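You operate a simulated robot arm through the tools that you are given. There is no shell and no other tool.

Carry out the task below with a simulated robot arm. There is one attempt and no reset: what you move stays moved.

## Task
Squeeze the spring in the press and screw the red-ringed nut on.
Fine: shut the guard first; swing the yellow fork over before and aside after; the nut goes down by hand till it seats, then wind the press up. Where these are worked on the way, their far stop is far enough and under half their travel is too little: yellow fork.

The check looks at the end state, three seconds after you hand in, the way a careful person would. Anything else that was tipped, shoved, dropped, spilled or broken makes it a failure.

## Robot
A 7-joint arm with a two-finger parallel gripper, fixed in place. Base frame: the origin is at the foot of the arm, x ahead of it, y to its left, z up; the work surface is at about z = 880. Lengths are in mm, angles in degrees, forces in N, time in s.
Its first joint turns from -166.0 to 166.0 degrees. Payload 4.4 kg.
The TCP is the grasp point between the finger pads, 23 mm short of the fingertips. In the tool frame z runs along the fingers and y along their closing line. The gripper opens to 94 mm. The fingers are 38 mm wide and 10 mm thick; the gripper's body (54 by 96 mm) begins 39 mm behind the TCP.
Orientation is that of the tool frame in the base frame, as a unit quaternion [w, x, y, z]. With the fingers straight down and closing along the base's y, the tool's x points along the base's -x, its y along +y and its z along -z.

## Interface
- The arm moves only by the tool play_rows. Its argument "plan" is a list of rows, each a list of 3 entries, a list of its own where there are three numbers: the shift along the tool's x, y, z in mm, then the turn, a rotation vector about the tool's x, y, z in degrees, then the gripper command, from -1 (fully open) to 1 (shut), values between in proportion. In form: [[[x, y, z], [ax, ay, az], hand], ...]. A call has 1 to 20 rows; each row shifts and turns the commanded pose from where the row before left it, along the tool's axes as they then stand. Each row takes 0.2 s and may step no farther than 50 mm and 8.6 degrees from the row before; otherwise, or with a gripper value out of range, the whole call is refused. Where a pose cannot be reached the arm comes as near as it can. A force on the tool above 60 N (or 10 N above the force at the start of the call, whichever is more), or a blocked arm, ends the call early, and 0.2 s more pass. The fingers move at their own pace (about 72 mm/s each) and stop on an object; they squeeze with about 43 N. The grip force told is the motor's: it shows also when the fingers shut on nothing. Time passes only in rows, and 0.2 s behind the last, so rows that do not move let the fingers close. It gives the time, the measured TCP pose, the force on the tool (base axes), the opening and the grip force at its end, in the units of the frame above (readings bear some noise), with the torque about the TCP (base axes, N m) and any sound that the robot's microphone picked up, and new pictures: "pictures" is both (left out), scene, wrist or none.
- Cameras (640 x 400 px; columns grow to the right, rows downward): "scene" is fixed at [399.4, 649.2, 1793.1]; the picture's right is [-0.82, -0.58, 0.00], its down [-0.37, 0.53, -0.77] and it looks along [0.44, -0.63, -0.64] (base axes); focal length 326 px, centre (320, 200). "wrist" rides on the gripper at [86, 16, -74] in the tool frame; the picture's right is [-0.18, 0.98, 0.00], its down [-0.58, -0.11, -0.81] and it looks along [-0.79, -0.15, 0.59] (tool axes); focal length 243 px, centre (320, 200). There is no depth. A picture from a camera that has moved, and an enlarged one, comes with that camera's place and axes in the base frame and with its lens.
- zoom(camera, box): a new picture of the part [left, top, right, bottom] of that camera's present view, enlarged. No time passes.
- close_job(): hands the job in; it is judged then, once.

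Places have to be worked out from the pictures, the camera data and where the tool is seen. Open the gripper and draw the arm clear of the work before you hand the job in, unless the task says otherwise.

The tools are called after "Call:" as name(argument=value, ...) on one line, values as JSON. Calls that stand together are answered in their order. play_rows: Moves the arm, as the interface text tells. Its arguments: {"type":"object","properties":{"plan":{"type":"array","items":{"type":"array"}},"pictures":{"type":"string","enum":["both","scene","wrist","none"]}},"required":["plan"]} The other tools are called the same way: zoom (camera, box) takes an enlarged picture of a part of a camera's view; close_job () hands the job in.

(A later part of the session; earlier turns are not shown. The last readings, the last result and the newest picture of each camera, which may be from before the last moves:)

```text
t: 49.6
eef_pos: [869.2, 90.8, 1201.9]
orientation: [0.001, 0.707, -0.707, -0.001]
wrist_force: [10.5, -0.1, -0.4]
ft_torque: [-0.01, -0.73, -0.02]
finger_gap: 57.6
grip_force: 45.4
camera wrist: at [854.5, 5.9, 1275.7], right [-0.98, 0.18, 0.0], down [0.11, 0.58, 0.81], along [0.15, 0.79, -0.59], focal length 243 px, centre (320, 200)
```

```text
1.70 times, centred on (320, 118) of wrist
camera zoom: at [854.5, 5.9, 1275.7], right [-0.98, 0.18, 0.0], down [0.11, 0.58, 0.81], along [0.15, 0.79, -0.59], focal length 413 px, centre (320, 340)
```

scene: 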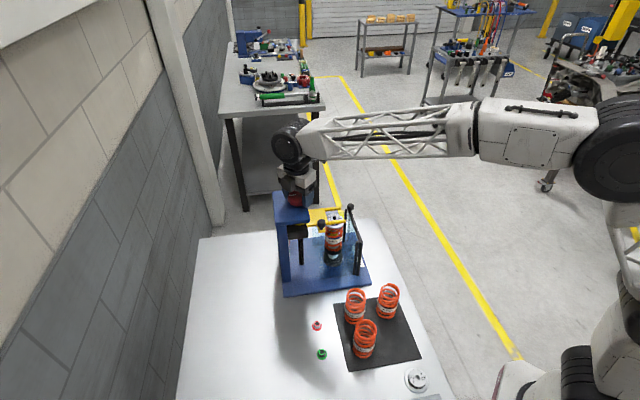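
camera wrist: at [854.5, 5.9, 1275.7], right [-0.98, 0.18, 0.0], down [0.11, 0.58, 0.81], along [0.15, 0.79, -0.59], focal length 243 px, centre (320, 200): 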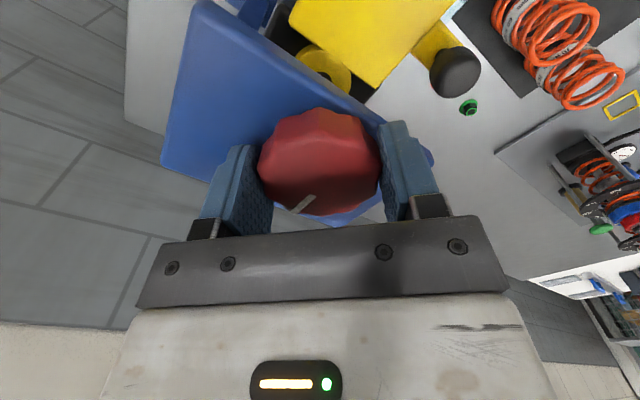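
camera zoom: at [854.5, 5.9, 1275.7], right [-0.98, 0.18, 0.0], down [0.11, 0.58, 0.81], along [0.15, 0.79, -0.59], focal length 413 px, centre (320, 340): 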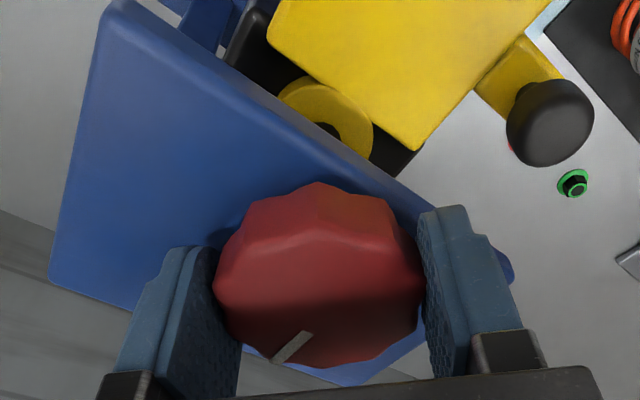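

Centred within about 0.3 mm. I now wind clockwise about 85° first and check loads.

Call:
play_rows(plan=[[[0, -0.2, 0], [0, 0, 4], 1], [[0, 0, 0], [0, 0, 8], 1], [[0, 0, 0], [0, 0, 8.5], 1], [[0, 0, 0], [0, 0, 8.5], 1], [[0, 0, 0], [0, 0, 8.5], 1], [[0, 0, 0], [0, 0, 8.5], 1], [[0, 0, 0], [0, 0, 8.5], 1], [[0, 0, 0], [0, 0, 8.5], 1], [[0, 0, 0], [0, 0, 8.5], 1], [[0, 0, 0], [0, 0, 8.5], 1], [[0, 0, 0], [0, 0, 5], 1]])

Call:
zoom(camera="wrist", box=[180, 0, 460, 235])

Call:
zoom(camera="scene", box=[270, 195, 360, 275])

```text
t: 52.0
eef_pos: [869.3, 91.9, 1200.5]
orientation: [-0.001, -0.043, 0.999, 0.0]
wrist_force: [-20.9, -1.5, 0.3]
ft_torque: [0.73, -0.26, -0.03]
finger_gap: 57.8
grip_force: 44.9
camera wrist: at [782.7, 101.7, 1275.9], right [0.1, 0.99, 0.0], down [0.59, -0.06, 0.8], along [0.8, -0.08, -0.59], focal length 243 px, centre (320, 200)
```

scene: 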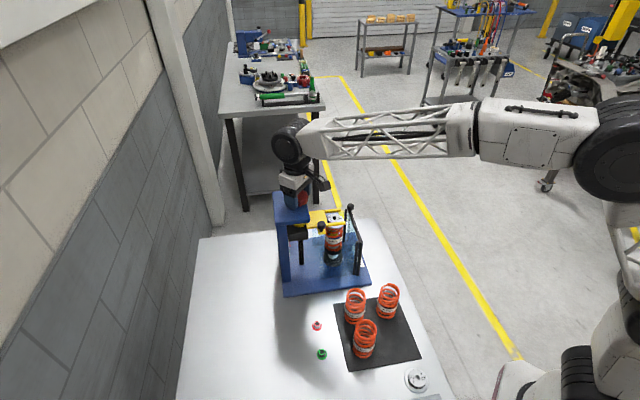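
wrist: 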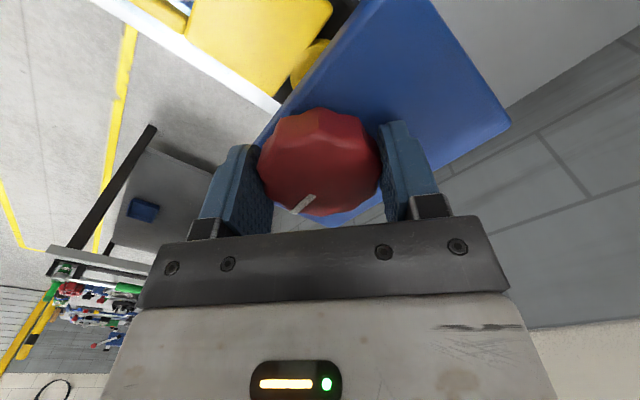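

```text
1.70 times, centred on (320, 118) of wrist
camera zoom: at [782.7, 101.7, 1275.9], right [0.1, 0.99, 0.0], down [0.59, -0.06, 0.8], along [0.8, -0.08, -0.59], focal length 413 px, centre (320, 340)
```

zoom: 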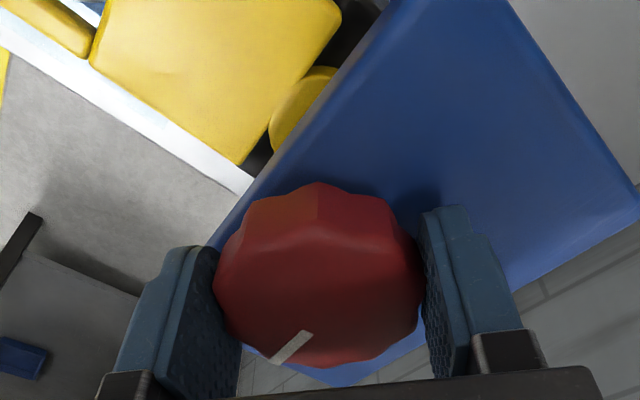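

```text
5.00 times, centred on (315, 235) of scene
camera zoom: at [399.4, 649.2, 1793.1], right [-0.82, -0.58, 0.0], down [-0.37, 0.53, -0.77], along [0.44, -0.63, -0.64], focal length 1631 px, centre (345, 25)
```

zoom: 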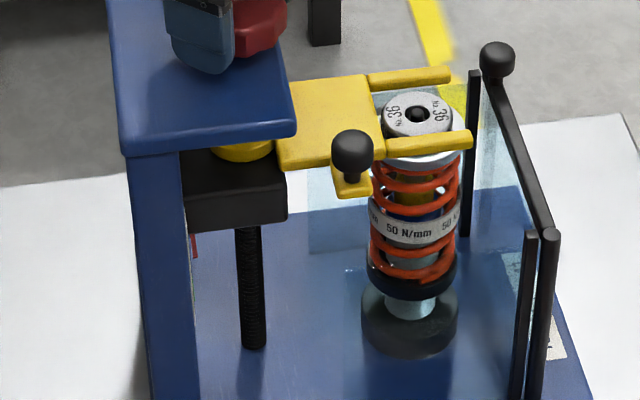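

No slip: 85° clockwise lowered the fork by roughly 6 mm. I continue clockwise another 85°, with a small trim.

Call:
play_rows(plan=[[[0.4, 0, 0], [0, 0, 4], 1], [[0, 0, 0], [0, 0, 8.1], 1], [[0, 0, 0], [0, 0, 8.1], 1], [[0, 0, 0], [0, 0, 8.1], 1], [[0, 0, 0], [0, 0, 8.1], 1], [[0, 0, 0], [0, 0, 8.1], 1], [[0, 0, 0], [0, 0, 8.1], 1], [[0, 0, 0], [0, 0, 8.1], 1], [[0, 0, 0], [0, 0, 8.1], 1], [[0, 0, 0], [0, 0, 8.1], 1], [[0, 0, 0], [0, 0, 8.1], 1]])

Call:
zoom(camera="scene", box=[270, 195, 360, 275])

```text
t: 54.4
eef_pos: [869.6, 93.6, 1201.7]
orientation: [-0.002, 0.644, 0.765, -0.002]
wrist_force: [-10.0, 23.8, -2.0]
ft_torque: [0.9, 0.06, 0.01]
finger_gap: 57.9
grip_force: 44.6
camera wrist: at [871.9, 181.4, 1275.6], right [1.0, -0.01, 0.0], down [-0.01, -0.59, 0.81], along [-0.01, -0.81, -0.59], focal length 243 px, centre (320, 200)
```

scene: 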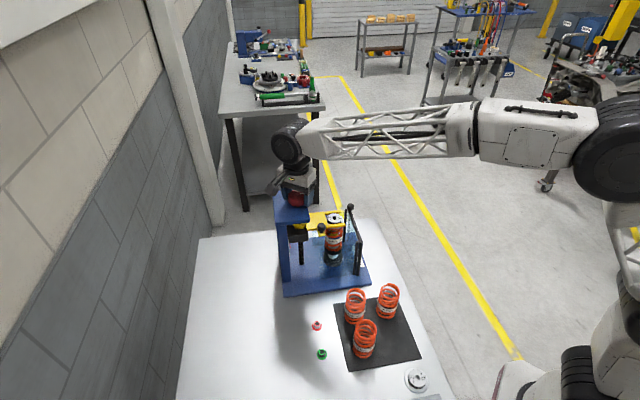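
wrist: 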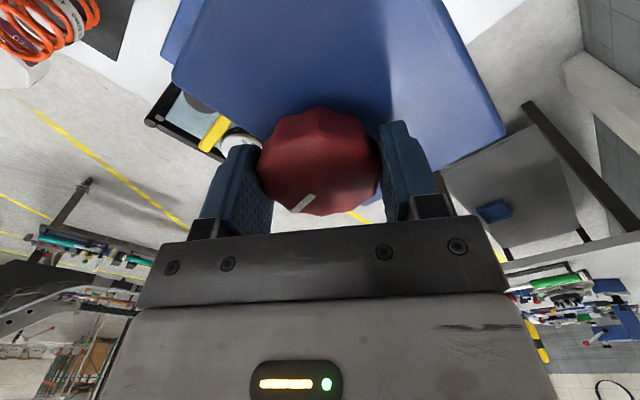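

```text
5.00 times, centred on (315, 235) of scene
camera zoom: at [399.4, 649.2, 1793.1], right [-0.82, -0.58, 0.0], down [-0.37, 0.53, -0.77], along [0.44, -0.63, -0.64], focal length 1631 px, centre (345, 25)
```

zoom: 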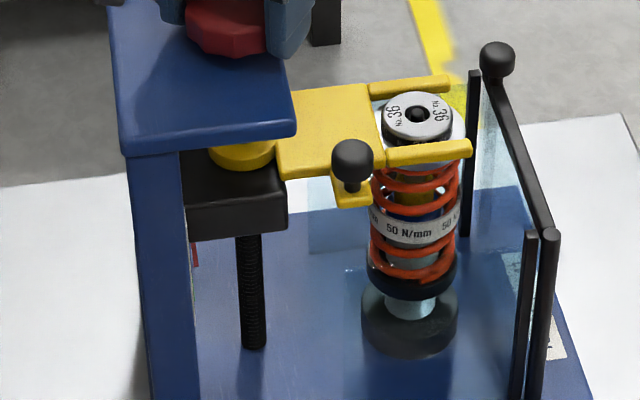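

The pointer shows roughly half the squeeze done (about 8 mm per 85°). I release and rotate the empty hand back for another stroke.

Call:
play_rows(plan=[[[0.2, 0, 0], [0, 0, 0], -0.5], [[0, 0, 0], [0, 0, -6], -0.5], [[0, 0, 0], [0, 0, -8.5], -0.5], [[0, 0, 0], [0, 0, -8.5], -0.5], [[0, 0, 0], [0, 0, -8.5], -0.5], [[0, 0, 0], [0, 0, -8.5], -0.5], [[0, 0, 0], [0, 0, -8.5], -0.5], [[0, 0, 0], [0, 0, -8.5], -0.5], [[0, 0, 0], [0, 0, -8.5], -0.5], [[0, 0, 0], [0, 0, -8.5], -0.5], [[0, 0, 0], [0, 0, -8.5], -0.5], [[0, 0, 0], [0, 0, -8.5], -0.5], [[0, 0, 0], [0, 0, -8.5], -0.5], [[0, 0, 0], [0, 0, -8.5], -0.5], [[0, 0, 0], [0, 0, -8.5], -0.5], [[0, 0, 0], [0, 0, -8.5], -0.5], [[0, 0, 0], [0, 0, -8.5], -0.5], [[0, 0, 0], [0, 0, -8.5], -0.5], [[0, 0, 0], [0, 0, -8.5], -0.5], [[0, 0, 0], [0, 0, -8.5], -0.5]])

Call:
zoom(camera="wrist", box=[180, 0, 460, 235])

Call:
zoom(camera="scene", box=[270, 195, 360, 275])

```text
t: 58.6
eef_pos: [869.7, 91.4, 1199.8]
orientation: [0.0, -0.636, 0.771, 0.001]
wrist_force: [0.3, -1.4, -0.7]
ft_torque: [-0.03, 0.0, 0.01]
finger_gap: 70.4
grip_force: 0.0
camera wrist: at [837.9, 11.0, 1275.9], right [-0.93, 0.37, 0.0], down [0.22, 0.55, 0.81], along [0.29, 0.75, -0.59], focal length 243 px, centre (320, 200)
```

scene: 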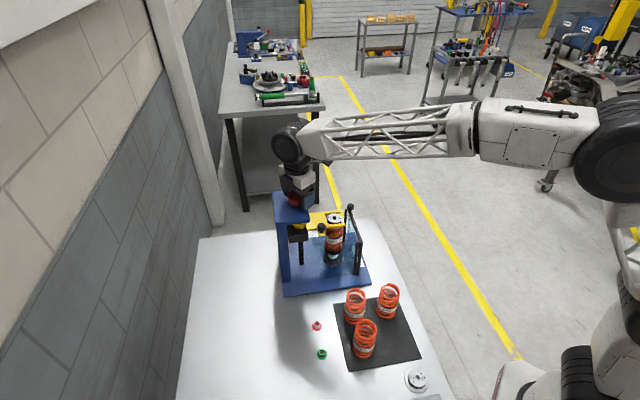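
wrist: 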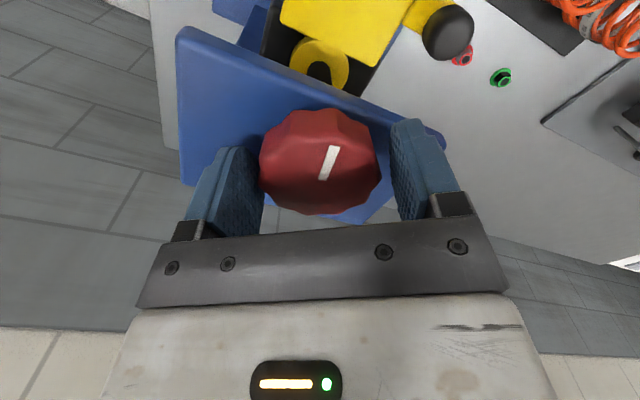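

```text
1.70 times, centred on (320, 118) of wrist
camera zoom: at [837.9, 11.0, 1275.9], right [-0.93, 0.37, 0.0], down [0.22, 0.55, 0.81], along [0.29, 0.75, -0.59], focal length 413 px, centre (320, 340)
```

zoom: 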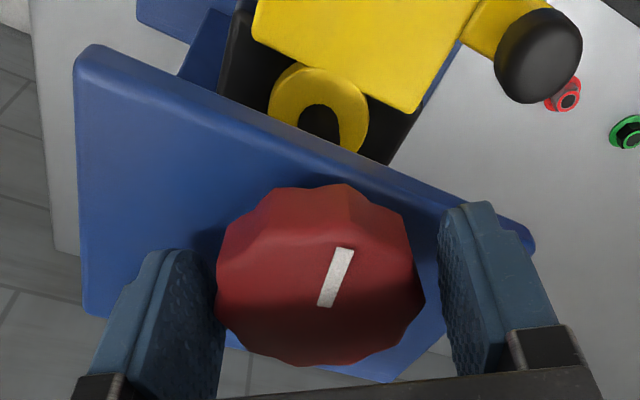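

```text
5.00 times, centred on (315, 235) of scene
camera zoom: at [399.4, 649.2, 1793.1], right [-0.82, -0.58, 0.0], down [-0.37, 0.53, -0.77], along [0.44, -0.63, -0.64], focal length 1631 px, centre (345, 25)
```

zoom: 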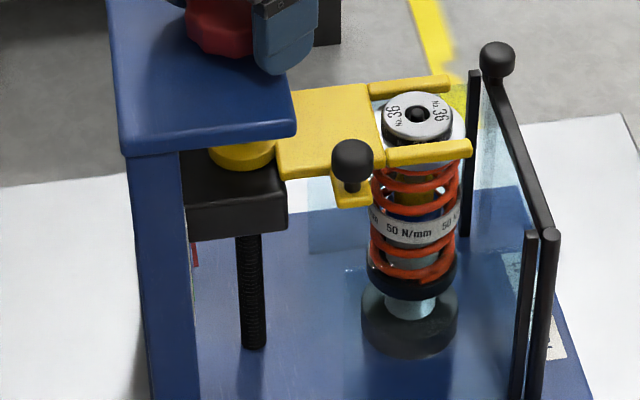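

The carriage stayed where it was. I regrip and wind clockwise again.

Call:
play_rows(plan=[[[0, 0, 0], [0, 0, 0], -0.3], [[0, 0, 0], [0, 0, 0], -0.23], [[0, 0, 0], [0, 0, 0], 1], [[0, 0, 0], [0, 0, 0], 1]], pictures="none")

```text
t: 59.6
eef_pos: [869.7, 92.4, 1200.0]
orientation: [-0.001, -0.636, 0.772, 0.0]
wrist_force: [22.9, -4.3, -1.1]
ft_torque: [-0.29, -1.16, -0.04]
finger_gap: 57.9
grip_force: 45.1
```

Call:
play_rows(plan=[[[0, -0.5, 0], [0, 0, 0], 1], [[0, 0, 0], [0, 0, 4], 1], [[0, 0, 0], [0, 0, 8], 1], [[0, 0, 0], [0, 0, 8], 1], [[0, 0, 0], [0, 0, 8], 1], [[0, 0, 0], [0, 0, 8], 1], [[0, 0, 0], [0, 0, 8], 1], [[0, 0, 0], [0, 0, 8], 1], [[0, 0, 0], [0, 0, 8], 1], [[0, 0, 0], [0, 0, 8], 1], [[0, 0, 0], [0, 0, 8], 1], [[0, 0, 0], [0, 0, 0], 1]])

Call:
zoom(camera="wrist", box=[180, 0, 460, 235])

Call:
zoom(camera="scene", box=[270, 195, 360, 275])

```text
t: 62.2
eef_pos: [871.1, 91.8, 1202.1]
orientation: [-0.002, -0.026, 1.0, 0.001]
wrist_force: [-33.7, 10.9, 1.8]
ft_torque: [0.49, 0.9, -0.01]
finger_gap: 57.6
grip_force: 45.3
camera wrist: at [783.5, 104.7, 1276.1], right [0.13, 0.99, 0.0], down [0.59, -0.08, 0.8], along [0.8, -0.11, -0.59], focal length 243 px, centre (320, 200)
```

scene: 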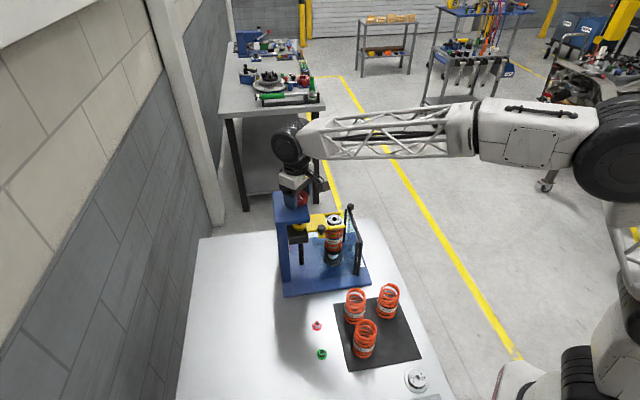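
wrist: 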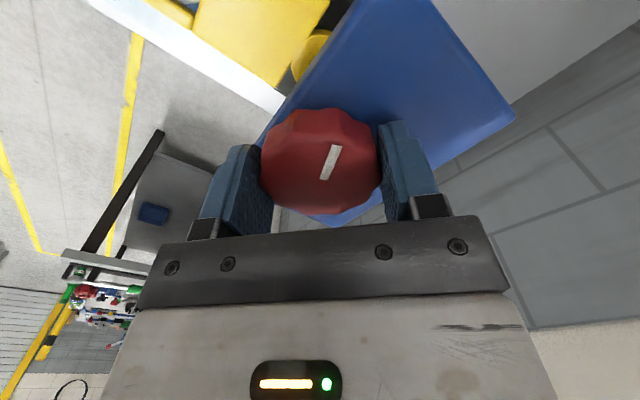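

```text
1.70 times, centred on (320, 118) of wrist
camera zoom: at [783.5, 104.7, 1276.1], right [0.13, 0.99, 0.0], down [0.59, -0.08, 0.8], along [0.8, -0.11, -0.59], focal length 413 px, centre (320, 340)
```

zoom: 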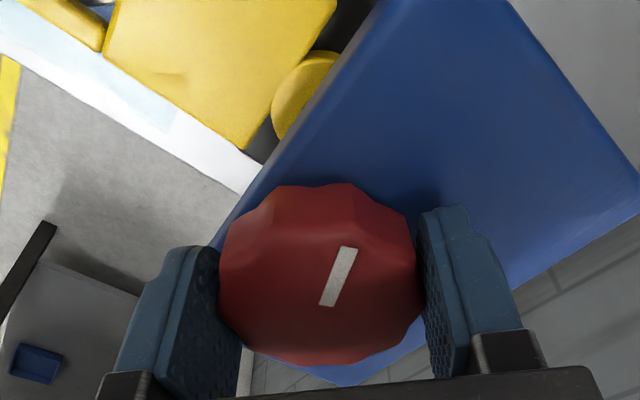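

```text
5.00 times, centred on (315, 235) of scene
camera zoom: at [399.4, 649.2, 1793.1], right [-0.82, -0.58, 0.0], down [-0.37, 0.53, -0.77], along [0.44, -0.63, -0.64], focal length 1631 px, centre (345, 25)
```

zoom: 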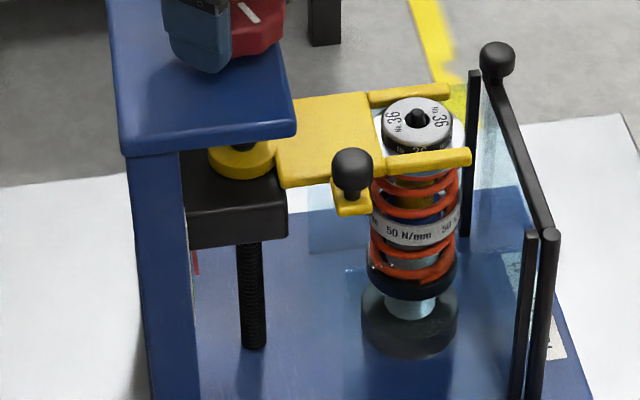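

The hub has now moved down and the rod end is showing. I zoom on the scale in the scene view to see pointer versus green line.

Call:
zoom(camera="scene", box=[290, 235, 322, 265])

Call:
zoom(camera="scene", box=[315, 205, 355, 240])

```text
13.33 times, centred on (306, 250) of scene
camera zoom: at [399.4, 649.2, 1793.1], right [-0.82, -0.58, 0.0], down [-0.37, 0.53, -0.77], along [0.44, -0.63, -0.64], focal length 4349 px, centre (507, -467)
```

zoom: 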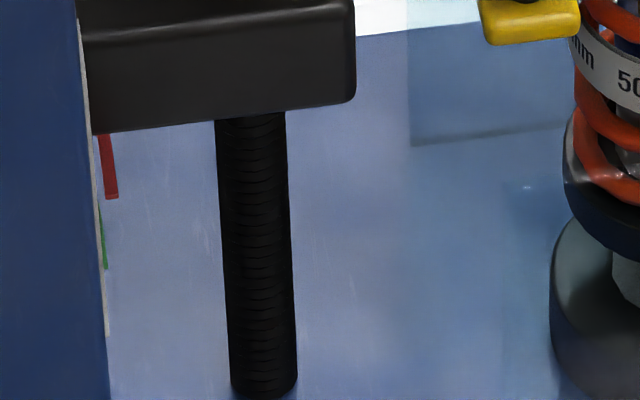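

```text
11.43 times, centred on (335, 222) of scene
camera zoom: at [399.4, 649.2, 1793.1], right [-0.82, -0.58, 0.0], down [-0.37, 0.53, -0.77], along [0.44, -0.63, -0.64], focal length 3728 px, centre (149, -57)
```

zoom: 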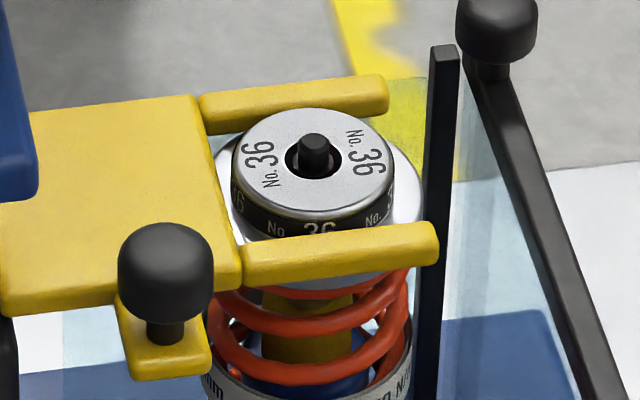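

The pointer is still above the green line by an amount I estimate at 8–10 mm. I wind another 48° and then back off to look at the scale properly.

Call:
play_rows(plan=[[[0.5, 0, 0], [0, 0, 0], 1], [[0, 0, 0], [0, 0, 8], 1], [[0, 0, 0], [0, 0, 8], 1], [[0, 0, 0], [0, 0, 8], 1], [[0, 0, 0], [0, 0, 8], 1], [[0, 0, 0], [0, 0, 8], 1], [[0, 0, 0], [0, 0, 8], 1], [[0, 0, 0], [0, 0, 0], 1]])

Call:
zoom(camera="scene", box=[290, 235, 322, 265])

Call:
zoom(camera="scene", box=[315, 205, 355, 240])

```text
t: 64.0
eef_pos: [870.5, 91.7, 1200.5]
orientation: [-0.001, 0.383, 0.924, -0.001]
wrist_force: [9.1, 12.2, -2.7]
ft_torque: [0.88, -0.94, -0.04]
finger_gap: 57.9
grip_force: 44.9
camera wrist: at [821.2, 165.7, 1275.9], right [0.83, 0.56, 0.0], down [0.33, -0.49, 0.81], along [0.45, -0.67, -0.59], focal length 243 px, centre (320, 200)
```

scene: 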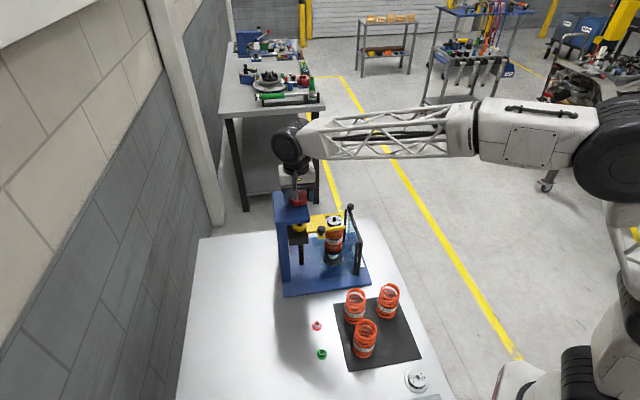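
wrist: 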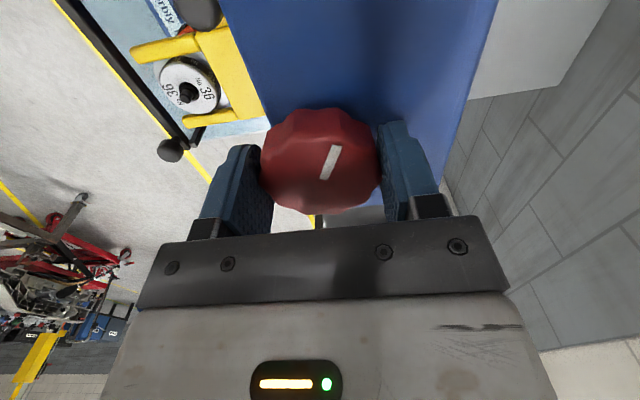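

```text
13.33 times, centred on (306, 250) of scene
camera zoom: at [399.4, 649.2, 1793.1], right [-0.82, -0.58, 0.0], down [-0.37, 0.53, -0.77], along [0.44, -0.63, -0.64], focal length 4349 px, centre (507, -467)
```

zoom: 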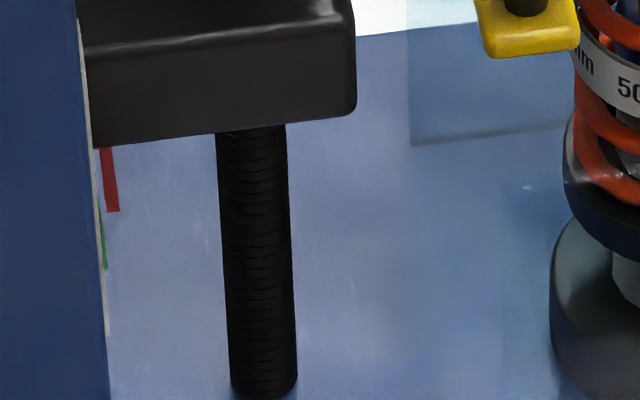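

```text
11.43 times, centred on (335, 222) of scene
camera zoom: at [399.4, 649.2, 1793.1], right [-0.82, -0.58, 0.0], down [-0.37, 0.53, -0.77], along [0.44, -0.63, -0.64], focal length 3728 px, centre (149, -57)
```

zoom: 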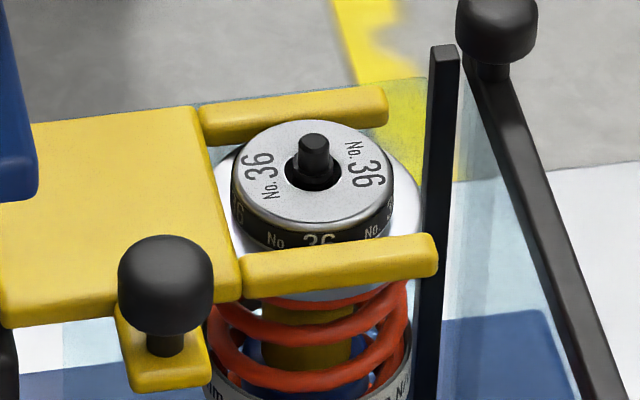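

Another 48° lowered it about 4 mm. I release the knob, rise, and pull back to read the scale with the wrist camera.

Call:
play_rows(plan=[[[0, 0, 0], [0, 0, 0], -0.5], [[0, 0, 0], [0, 0, 0], -0.7], [[0, 0, -30], [0, 0, 0], -0.7], [[0, 0, -20], [0, 0, -7.5], -0.7], [[0, 0, 0], [0, 0, -7.5], -0.7], [[0, 0, 0], [0, 0, -7.5], -0.7], [[0, 0, 0], [0, 0, -7.5], -0.7], [[0, 0, 0], [0, 0, -7.5], -0.7], [[0, 0, 0], [0, 0, -7.5], -0.7], [[34, -4, 0], [0, 0, 0], -0.7], [[34, -4, 5], [0, 0, 0], -0.7], [[34, -4, 15], [0, 0, 0], -0.7], [[0, 0, 0], [0, 0, 0], -0.7]])

Call:
zoom(camera="wrist", box=[280, 0, 480, 150])

Call:
zoom(camera="scene", box=[290, 235, 322, 265])

```text
t: 66.8
eef_pos: [765.6, 80.2, 1232.1]
orientation: [-0.002, 0.0, 1.0, 0.0]
wrist_force: [0.1, 0.2, -0.1]
ft_torque: [-0.03, 0.01, -0.04]
finger_gap: 80.0
grip_force: 0.1
camera wrist: at [680.7, 97.0, 1307.0], right [0.18, 0.98, 0.0], down [0.58, -0.11, 0.8], along [0.79, -0.15, -0.59], focal length 243 px, centre (320, 200)
```

scene: 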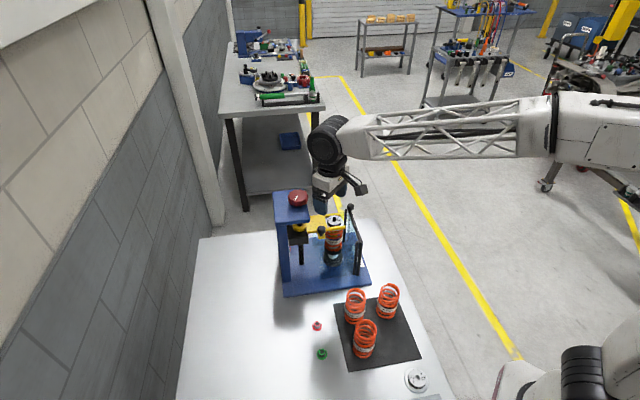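
wrist: 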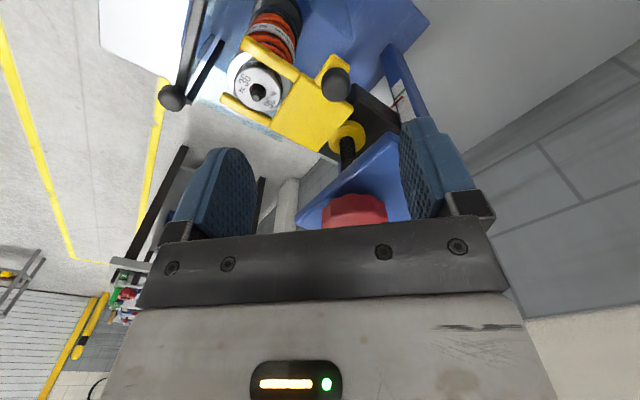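

```text
2.67 times, centred on (380, 75) of wrist
camera zoom: at [680.7, 97.0, 1307.0], right [0.18, 0.98, 0.0], down [0.58, -0.11, 0.8], along [0.79, -0.15, -0.59], focal length 647 px, centre (160, 533)
```

zoom: 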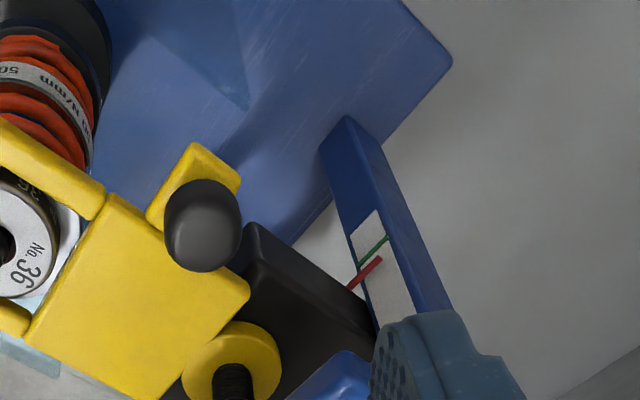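

```text
13.33 times, centred on (306, 250) of scene
camera zoom: at [399.4, 649.2, 1793.1], right [-0.82, -0.58, 0.0], down [-0.37, 0.53, -0.77], along [0.44, -0.63, -0.64], focal length 4349 px, centre (507, -467)
```

zoom: 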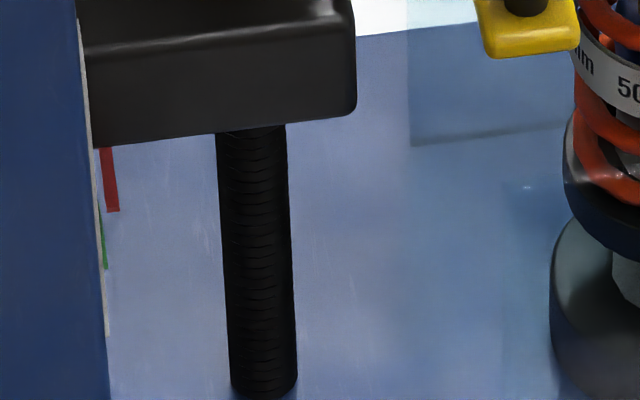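

The press holds by itself, and the pointer is still about 12–14 mm above the green line, i.e. about 160° more. I return over the knob, turning the hand back for another stroke.

Call:
play_rows(plan=[[[-34, 3.8, -10], [0, 0, 0], -0.6], [[-35, 3.8, -10], [0, 0, 0], -0.6], [[-35, 3.8, 0], [0, 0, 0], -0.6], [[0, 0, 0], [0, 0, -8.5], -0.6], [[0, 0, 0], [0, 0, -8.5], -0.6], [[0, 0, 0], [0, 0, -8.5], -0.6], [[0, 0, 0], [0, 0, -8.5], -0.6], [[0, 0, 0], [0, 0, -8.5], -0.6], [[0, 0, 0], [0, 0, -8.5], -0.6], [[0, 0, 0], [0, 0, -8.5], -0.6], [[0, 0, 0], [0, 0, -8.5], -0.6], [[0, 0, 0], [0, 0, -8.5], -0.6], [[0, 0, 0], [0, 0, -8.5], -0.6], [[0, 0, 0], [0, 0, 0], -0.6]])

Call:
zoom(camera="wrist", box=[180, 0, 460, 235])

```text
t: 69.8
eef_pos: [873.5, 91.3, 1250.9]
orientation: [-0.001, -0.676, 0.737, 0.0]
wrist_force: [0.7, -0.7, -0.1]
ft_torque: [-0.01, 0.0, 0.03]
finger_gap: 75.4
grip_force: 0.2
camera wrist: at [849.8, 6.9, 1325.6], right [-0.96, 0.27, 0.0], down [0.16, 0.57, 0.81], along [0.21, 0.78, -0.59], focal length 243 px, centre (320, 200)
```

scene: 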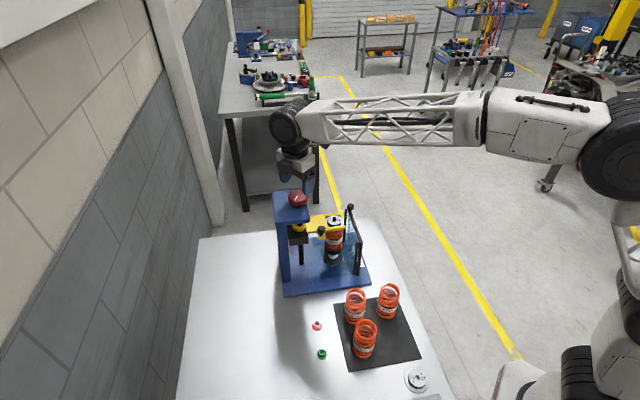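
wrist: 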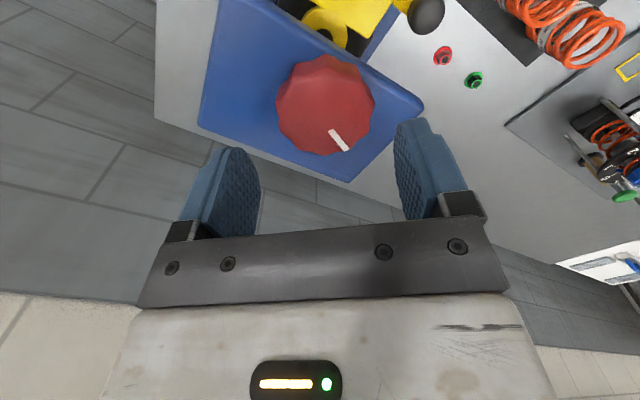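

```text
1.70 times, centred on (320, 118) of wrist
camera zoom: at [849.8, 6.9, 1325.6], right [-0.96, 0.27, 0.0], down [0.16, 0.57, 0.81], along [0.21, 0.78, -0.59], focal length 413 px, centre (320, 340)
```

zoom: 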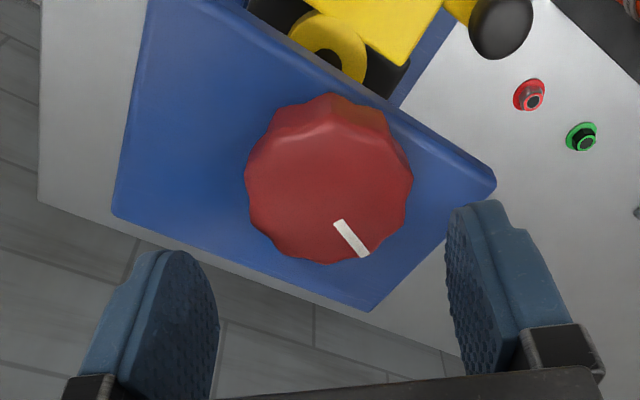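

I correct x by about 3 mm, lower around the knob and close gently.

Call:
play_rows(plan=[[[0, 2.8, 25], [0, 0, 0], -0.6], [[0, 0, 26], [0, 0, 0], -0.6], [[0, 0, 0], [0, 0, 0], -0.4], [[0, 0, 0], [0, 0, 0], -0.28], [[0, 0, 0], [0, 0, 0], -0.23], [[0, 0, 0], [0, 0, 0], 1], [[0, 0, 0], [0, 0, 0], 1]], pictures="none")

```text
t: 71.2
eef_pos: [870.0, 91.7, 1199.2]
orientation: [0.0, -0.675, 0.738, 0.0]
wrist_force: [24.2, -1.7, -5.6]
ft_torque: [0.03, -0.41, -0.02]
finger_gap: 58.2
grip_force: 42.9
stopped in row 7: the force on the tool passed its limit at 65 N (the readings are from after the stop); the commanded pose is now the measured one
```

Call:
play_rows(plan=[[[0, -0.6, 0], [0, 0, 0], 1], [[0, 0, 0], [0, 0, 0], 1]], pictures="none")

```text
t: 71.8
eef_pos: [869.9, 91.5, 1199.4]
orientation: [0.0, -0.675, 0.738, -0.001]
wrist_force: [16.9, -4.5, -8.7]
ft_torque: [-0.4, -0.28, -0.04]
finger_gap: 57.8
grip_force: 45.1
```

Loads are fine; I trim a little more and wind clockwise about 82°.

Call:
play_rows(plan=[[[0, -0.3, 0], [0, 0, 0], 1], [[0, 0, 0], [0, 0, 5], 1], [[0, 0, 0], [0, 0, 7], 1], [[0, 0, 0], [0, 0, 7], 1], [[0, 0, 0], [0, 0, 7], 1], [[0, 0, 0], [0, 0, 7], 1], [[0, 0, 0], [0, 0, 7], 1], [[0, 0, 0], [0, 0, 7], 1], [[0, 0, 0], [0, 0, 7], 1], [[0, 0, 0], [0, 0, 7], 1], [[0, 0, 0], [0, 0, 7], 1], [[0, 0, 0], [0, 0, 7], 1], [[0, 0, 0], [0, 0, 7], 1], [[0, 0, 0], [0, 0, 0], 1]])

Call:
zoom(camera="scene", box=[290, 235, 322, 265])

Call:
zoom(camera="scene", box=[315, 205, 355, 240])

Call:
zoom(camera="wrist", box=[180, 0, 460, 235])

```text
t: 74.8
eef_pos: [869.4, 91.7, 1199.2]
orientation: [0.0, -0.025, 1.0, 0.0]
wrist_force: [-18.5, 8.5, -23.1]
ft_torque: [0.58, 0.12, -0.07]
finger_gap: 57.7
grip_force: 44.9
camera wrist: at [782.9, 104.8, 1274.0], right [0.13, 0.99, 0.0], down [0.59, -0.08, 0.81], along [0.8, -0.11, -0.59], focal length 243 px, centre (320, 200)
```

scene: 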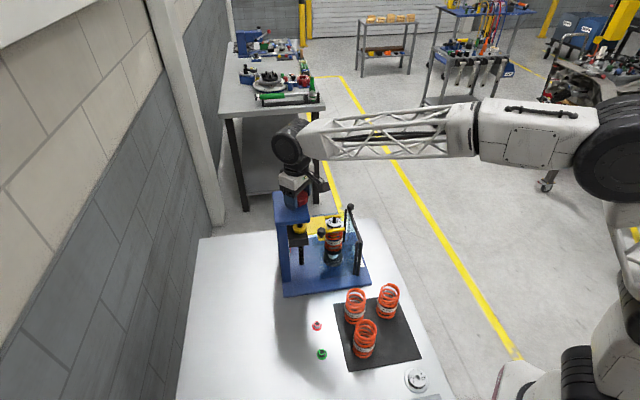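
wrist: 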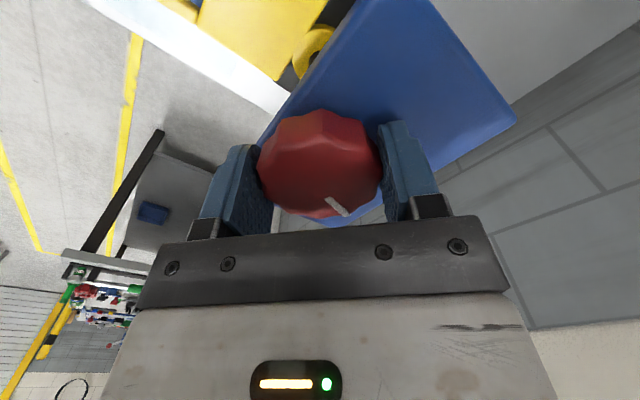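

```text
13.33 times, centred on (306, 250) of scene
camera zoom: at [399.4, 649.2, 1793.1], right [-0.82, -0.58, 0.0], down [-0.37, 0.53, -0.77], along [0.44, -0.63, -0.64], focal length 4349 px, centre (507, -467)
```

zoom: 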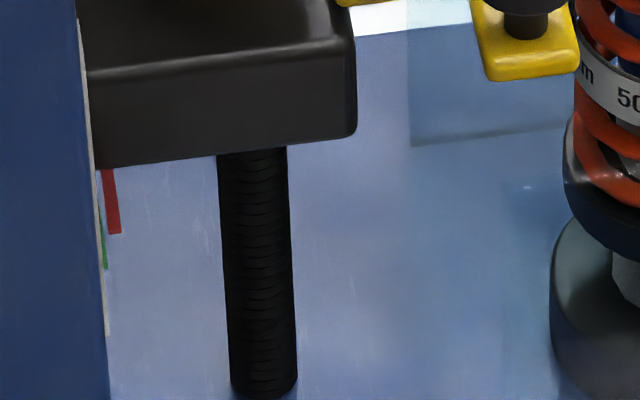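

```text
11.43 times, centred on (335, 222) of scene
camera zoom: at [399.4, 649.2, 1793.1], right [-0.82, -0.58, 0.0], down [-0.37, 0.53, -0.77], along [0.44, -0.63, -0.64], focal length 3728 px, centre (149, -57)
```

zoom: 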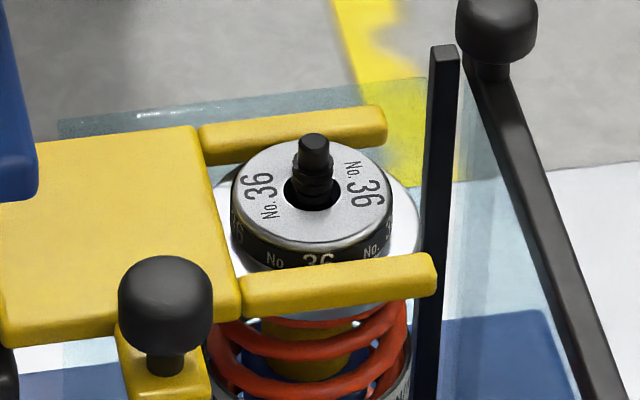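

```text
1.70 times, centred on (320, 118) of wrist
camera zoom: at [782.9, 104.8, 1274.0], right [0.13, 0.99, 0.0], down [0.59, -0.08, 0.81], along [0.8, -0.11, -0.59], focal length 413 px, centre (320, 340)
```

zoom: 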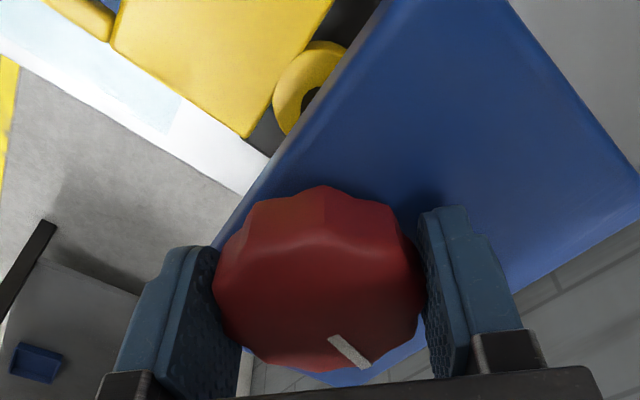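

The threaded rod is now showing above the hub. I wind about 56° more and re-check the scale.

Call:
play_rows(plan=[[[0.3, 0, 0], [0, 0, 0], 1], [[0, 0, 0], [0, 0, 7], 1], [[0, 0, 0], [0, 0, 7], 1], [[0, 0, 0], [0, 0, 7], 1], [[0, 0, 0], [0, 0, 7], 1], [[0, 0, 0], [0, 0, 7], 1], [[0, 0, 0], [0, 0, 7], 1], [[0, 0, 0], [0, 0, 7], 1], [[0, 0, 0], [0, 0, 7], 1], [[0, 0, 0], [0, 0, 0], 1], [[0, 0, 0], [0, 0, 0], -0.5], [[0, 0, 0], [0, 0, 0], -0.7], [[0, 0, -30], [0, 0, 0], -0.7], [[0, 0, -25], [0, 0, 0], -0.7]])

Call:
zoom(camera="scene", box=[290, 235, 322, 265])

Call:
zoom(camera="scene", box=[315, 205, 355, 240])

```text
t: 77.8
eef_pos: [869.4, 91.0, 1253.0]
orientation: [0.0, 0.447, 0.895, 0.0]
wrist_force: [0.1, -0.2, 1.0]
ft_torque: [0.0, 0.0, -0.03]
finger_gap: 79.9
grip_force: 0.0
camera wrist: at [831.4, 171.0, 1328.1], right [0.9, 0.44, 0.0], down [0.26, -0.53, 0.81], along [0.36, -0.72, -0.59], focal length 243 px, centre (320, 200)
```

scene: 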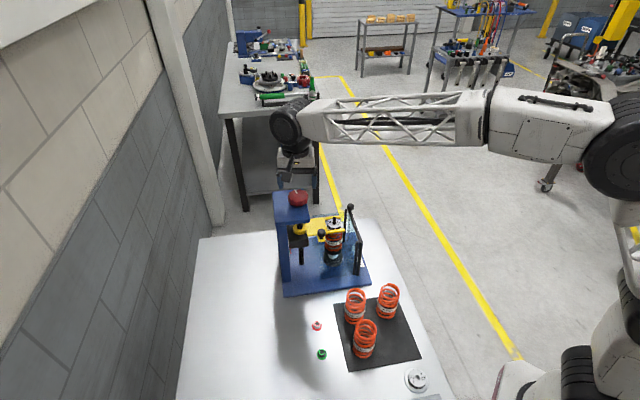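
wrist: 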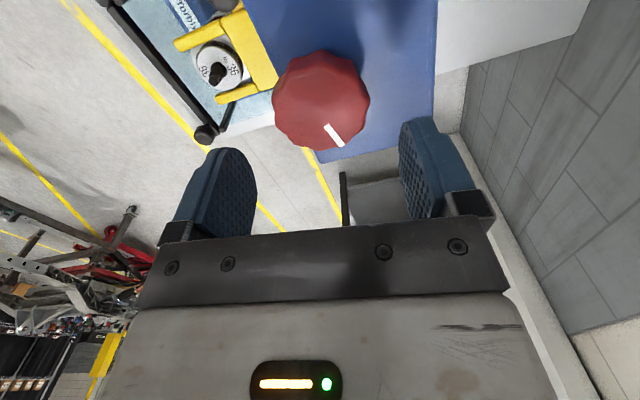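

```text
13.33 times, centred on (306, 250) of scene
camera zoom: at [399.4, 649.2, 1793.1], right [-0.82, -0.58, 0.0], down [-0.37, 0.53, -0.77], along [0.44, -0.63, -0.64], focal length 4349 px, centre (507, -467)
```

zoom: 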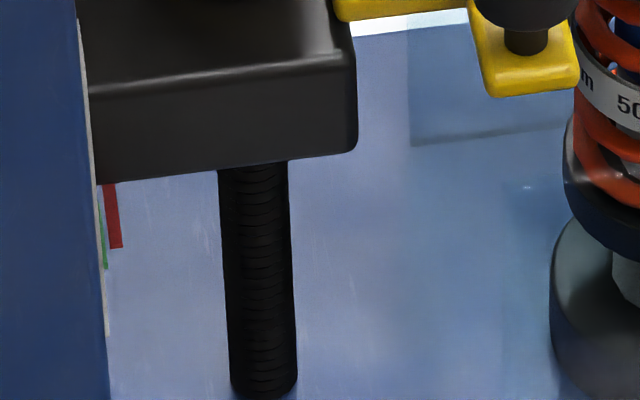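

```text
11.43 times, centred on (335, 222) of scene
camera zoom: at [399.4, 649.2, 1793.1], right [-0.82, -0.58, 0.0], down [-0.37, 0.53, -0.77], along [0.44, -0.63, -0.64], focal length 3728 px, centre (149, -57)
```

zoom: 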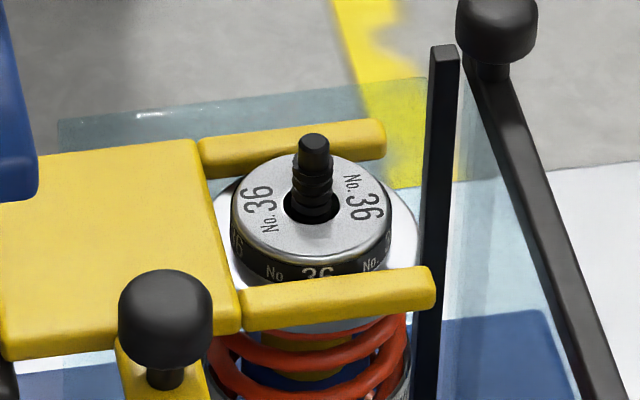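

Now the pointer looks almost level with the green line. I pull back again for the wrist view of the scale.

Call:
play_rows(plan=[[[0, 0, 0], [0, 0, -7.5], -0.7], [[0, 0, 0], [0, 0, -7.5], -0.7], [[0, 0, 0], [0, 0, -7.5], -0.7], [[0, 0, 0], [0, 0, -7.5], -0.7], [[0, 0, 0], [0, 0, -7.5], -0.7], [[0, 0, 0], [0, 0, -7.5], -0.7], [[0, 0, 0], [0, 0, -8], -0.7], [[45, 4, 0], [0, 0, 0], -0.7], [[45, 4, 0], [0, 0, 0], -0.7], [[40, 4, 20], [0, 0, 0], -0.7], [[10, 0, 40], [0, 0, 0], -0.7], [[0, 0, 0], [0, 0, 0], -0.7]])

Call:
zoom(camera="wrist", box=[280, 0, 480, 150])

```text
t: 80.4
eef_pos: [731.3, 103.3, 1192.9]
orientation: [0.001, 0.001, 1.0, 0.0]
wrist_force: [0.0, 0.3, 0.3]
ft_torque: [0.04, 0.0, 0.01]
finger_gap: 80.2
grip_force: 0.1
camera wrist: at [645.3, 120.1, 1267.3], right [0.18, 0.98, 0.0], down [0.58, -0.11, 0.81], along [0.79, -0.15, -0.59], focal length 243 px, centre (320, 200)
```

scene: 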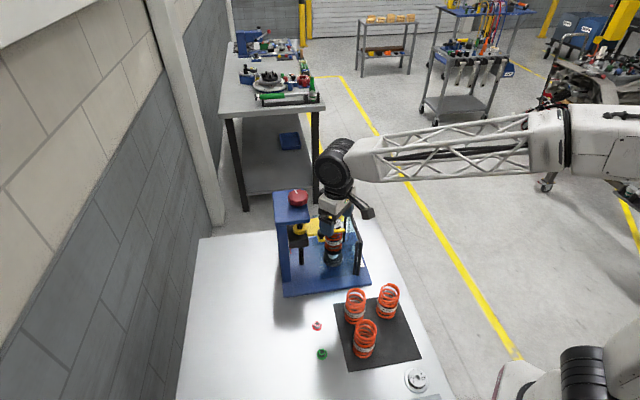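
wrist: 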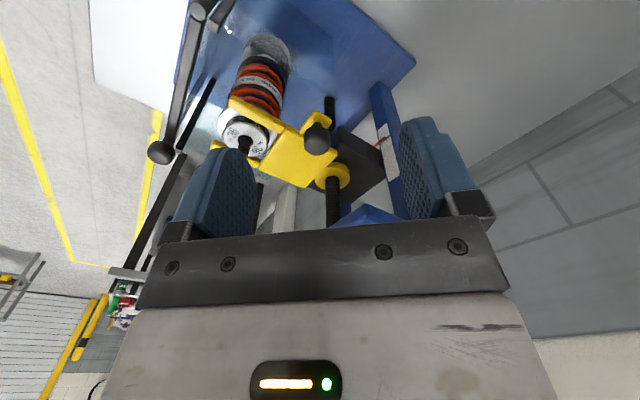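

```text
2.67 times, centred on (380, 75) of wrist
camera zoom: at [645.3, 120.1, 1267.3], right [0.18, 0.98, 0.0], down [0.58, -0.11, 0.81], along [0.79, -0.15, -0.59], focal length 647 px, centre (160, 533)
```

zoom: 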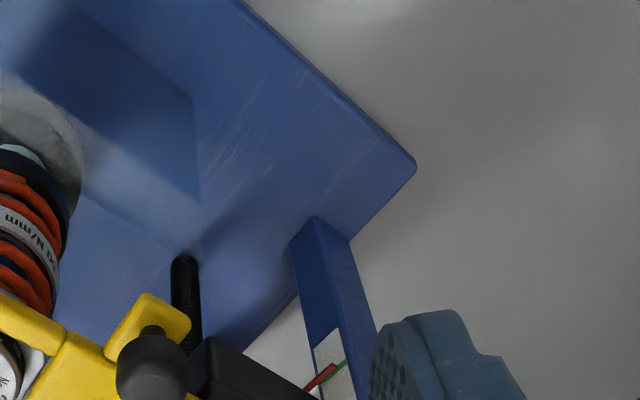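

Call:
zoom(camera="wrist", box=[360, 100, 430, 170])

Call:
zoom(camera="wrist", box=[200, 60, 360, 200])

```text
5.71 times, centred on (395, 135) of wrist
camera zoom: at [645.3, 120.1, 1267.3], right [0.18, 0.98, 0.0], down [0.58, -0.11, 0.81], along [0.79, -0.15, -0.59], focal length 1386 px, centre (-109, 571)
```

zoom: 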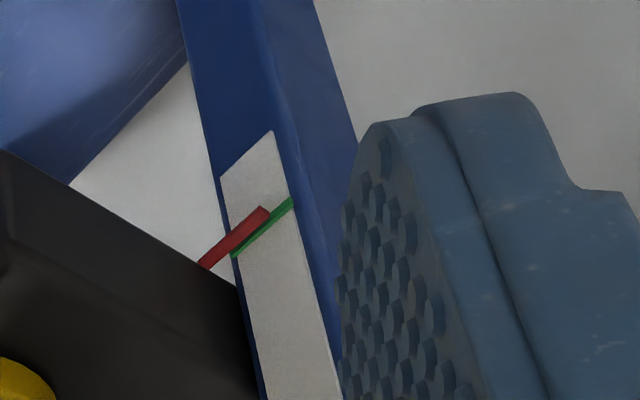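

```text
2.86 times, centred on (280, 130) of wrist
camera zoom: at [645.3, 120.1, 1267.3], right [0.18, 0.98, 0.0], down [0.58, -0.11, 0.81], along [0.79, -0.15, -0.59], focal length 693 px, centre (434, 400)
```

zoom: 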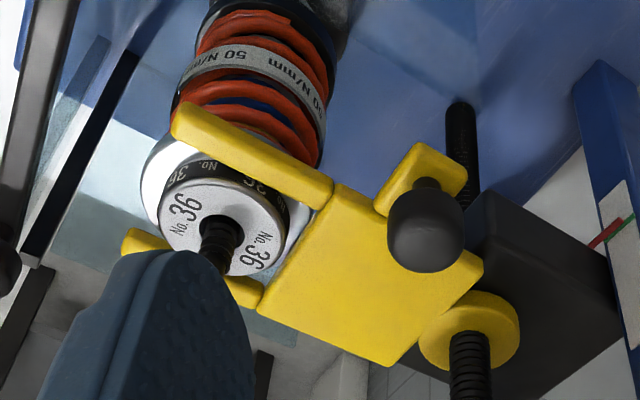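

From this angle the pointer looks about level with the green line after allowing for parallax. I drop lower for a flatter line of sight to confirm.

Call:
play_rows(plan=[[[25, 20, 20], [0, 0, 0], -0.7], [[16, 17, 35], [0, 0, 0], -0.7], [[10, 0, 45], [0, 0, 0], -0.7], [[0, 0, 0], [0, 0, 0], -0.7]], pictures="wrist")

```text
t: 81.4
eef_pos: [679.4, 140.3, 1093.3]
orientation: [0.0, 0.001, 1.0, 0.0]
wrist_force: [0.7, 0.8, 0.2]
ft_torque: [-0.02, -0.01, -0.05]
finger_gap: 79.7
grip_force: 0.0
camera wrist: at [593.8, 158.0, 1168.8], right [0.19, 0.98, 0.0], down [0.58, -0.11, 0.81], along [0.79, -0.15, -0.59], focal length 243 px, centre (320, 200)
```

wrist: 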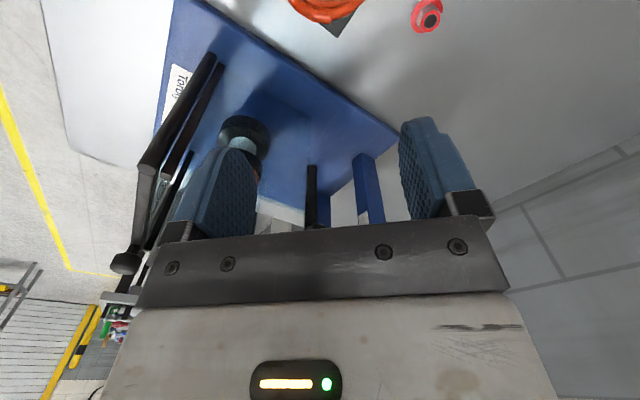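

The hand hides the scale from here. I tilt the hand so the camera looks flatter across at the scale.

Call:
play_rows(plan=[[[0, 0, 0], [0, -8, 0], -0.7], [[0, 0, 0], [0, -8, 0], -0.7], [[0, 0, 0], [0, -8, 0], -0.7], [[0, 0, 0], [0, 0, 0], -0.7]], pictures="wrist")

Call:
zoom(camera="wrist", box=[260, 100, 460, 230])

```text
t: 82.4
eef_pos: [679.3, 139.2, 1094.6]
orientation: [0.208, 0.0, 0.978, 0.001]
wrist_force: [0.0, -0.3, -0.7]
ft_torque: [0.02, 0.02, -0.01]
finger_gap: 79.9
grip_force: 0.1
camera wrist: at [570.3, 157.7, 1127.6], right [0.17, 0.98, 0.07], down [0.2, -0.11, 0.97], along [0.96, -0.15, -0.22], focal length 243 px, centre (320, 200)
```

wrist: 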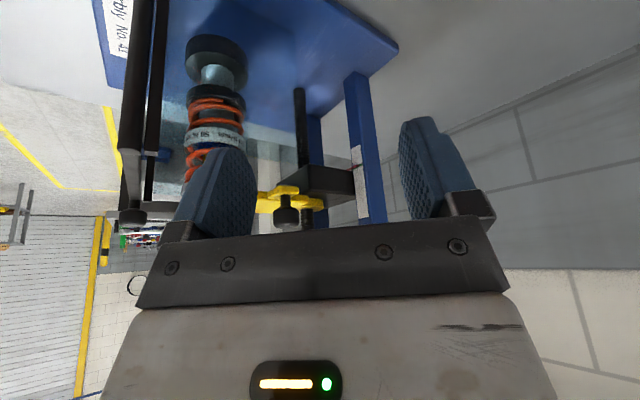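

```text
3.08 times, centred on (360, 165) of wrist
camera zoom: at [570.3, 157.7, 1127.6], right [0.17, 0.98, 0.07], down [0.2, -0.11, 0.97], along [0.96, -0.15, -0.22], focal length 746 px, centre (197, 308)
```

zoom: 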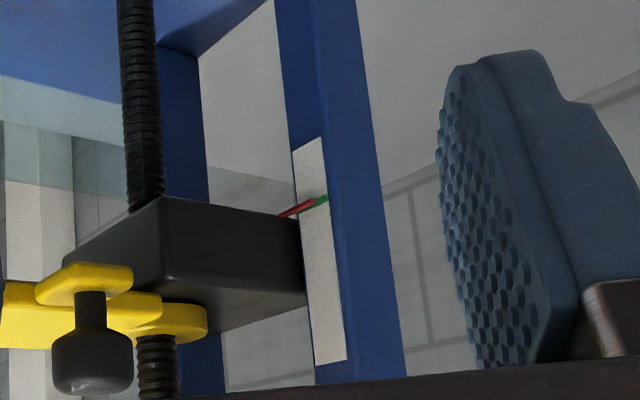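

Call:
zoom(camera="wrist", box=[340, 140, 380, 180])

```text
10.00 times, centred on (360, 160) of wrist
camera zoom: at [570.3, 157.7, 1127.6], right [0.17, 0.98, 0.07], down [0.2, -0.11, 0.97], along [0.96, -0.15, -0.22], focal length 2426 px, centre (-80, 600)
```

zoom: 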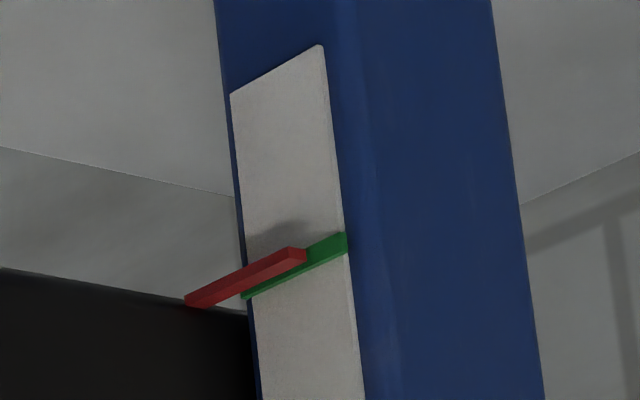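

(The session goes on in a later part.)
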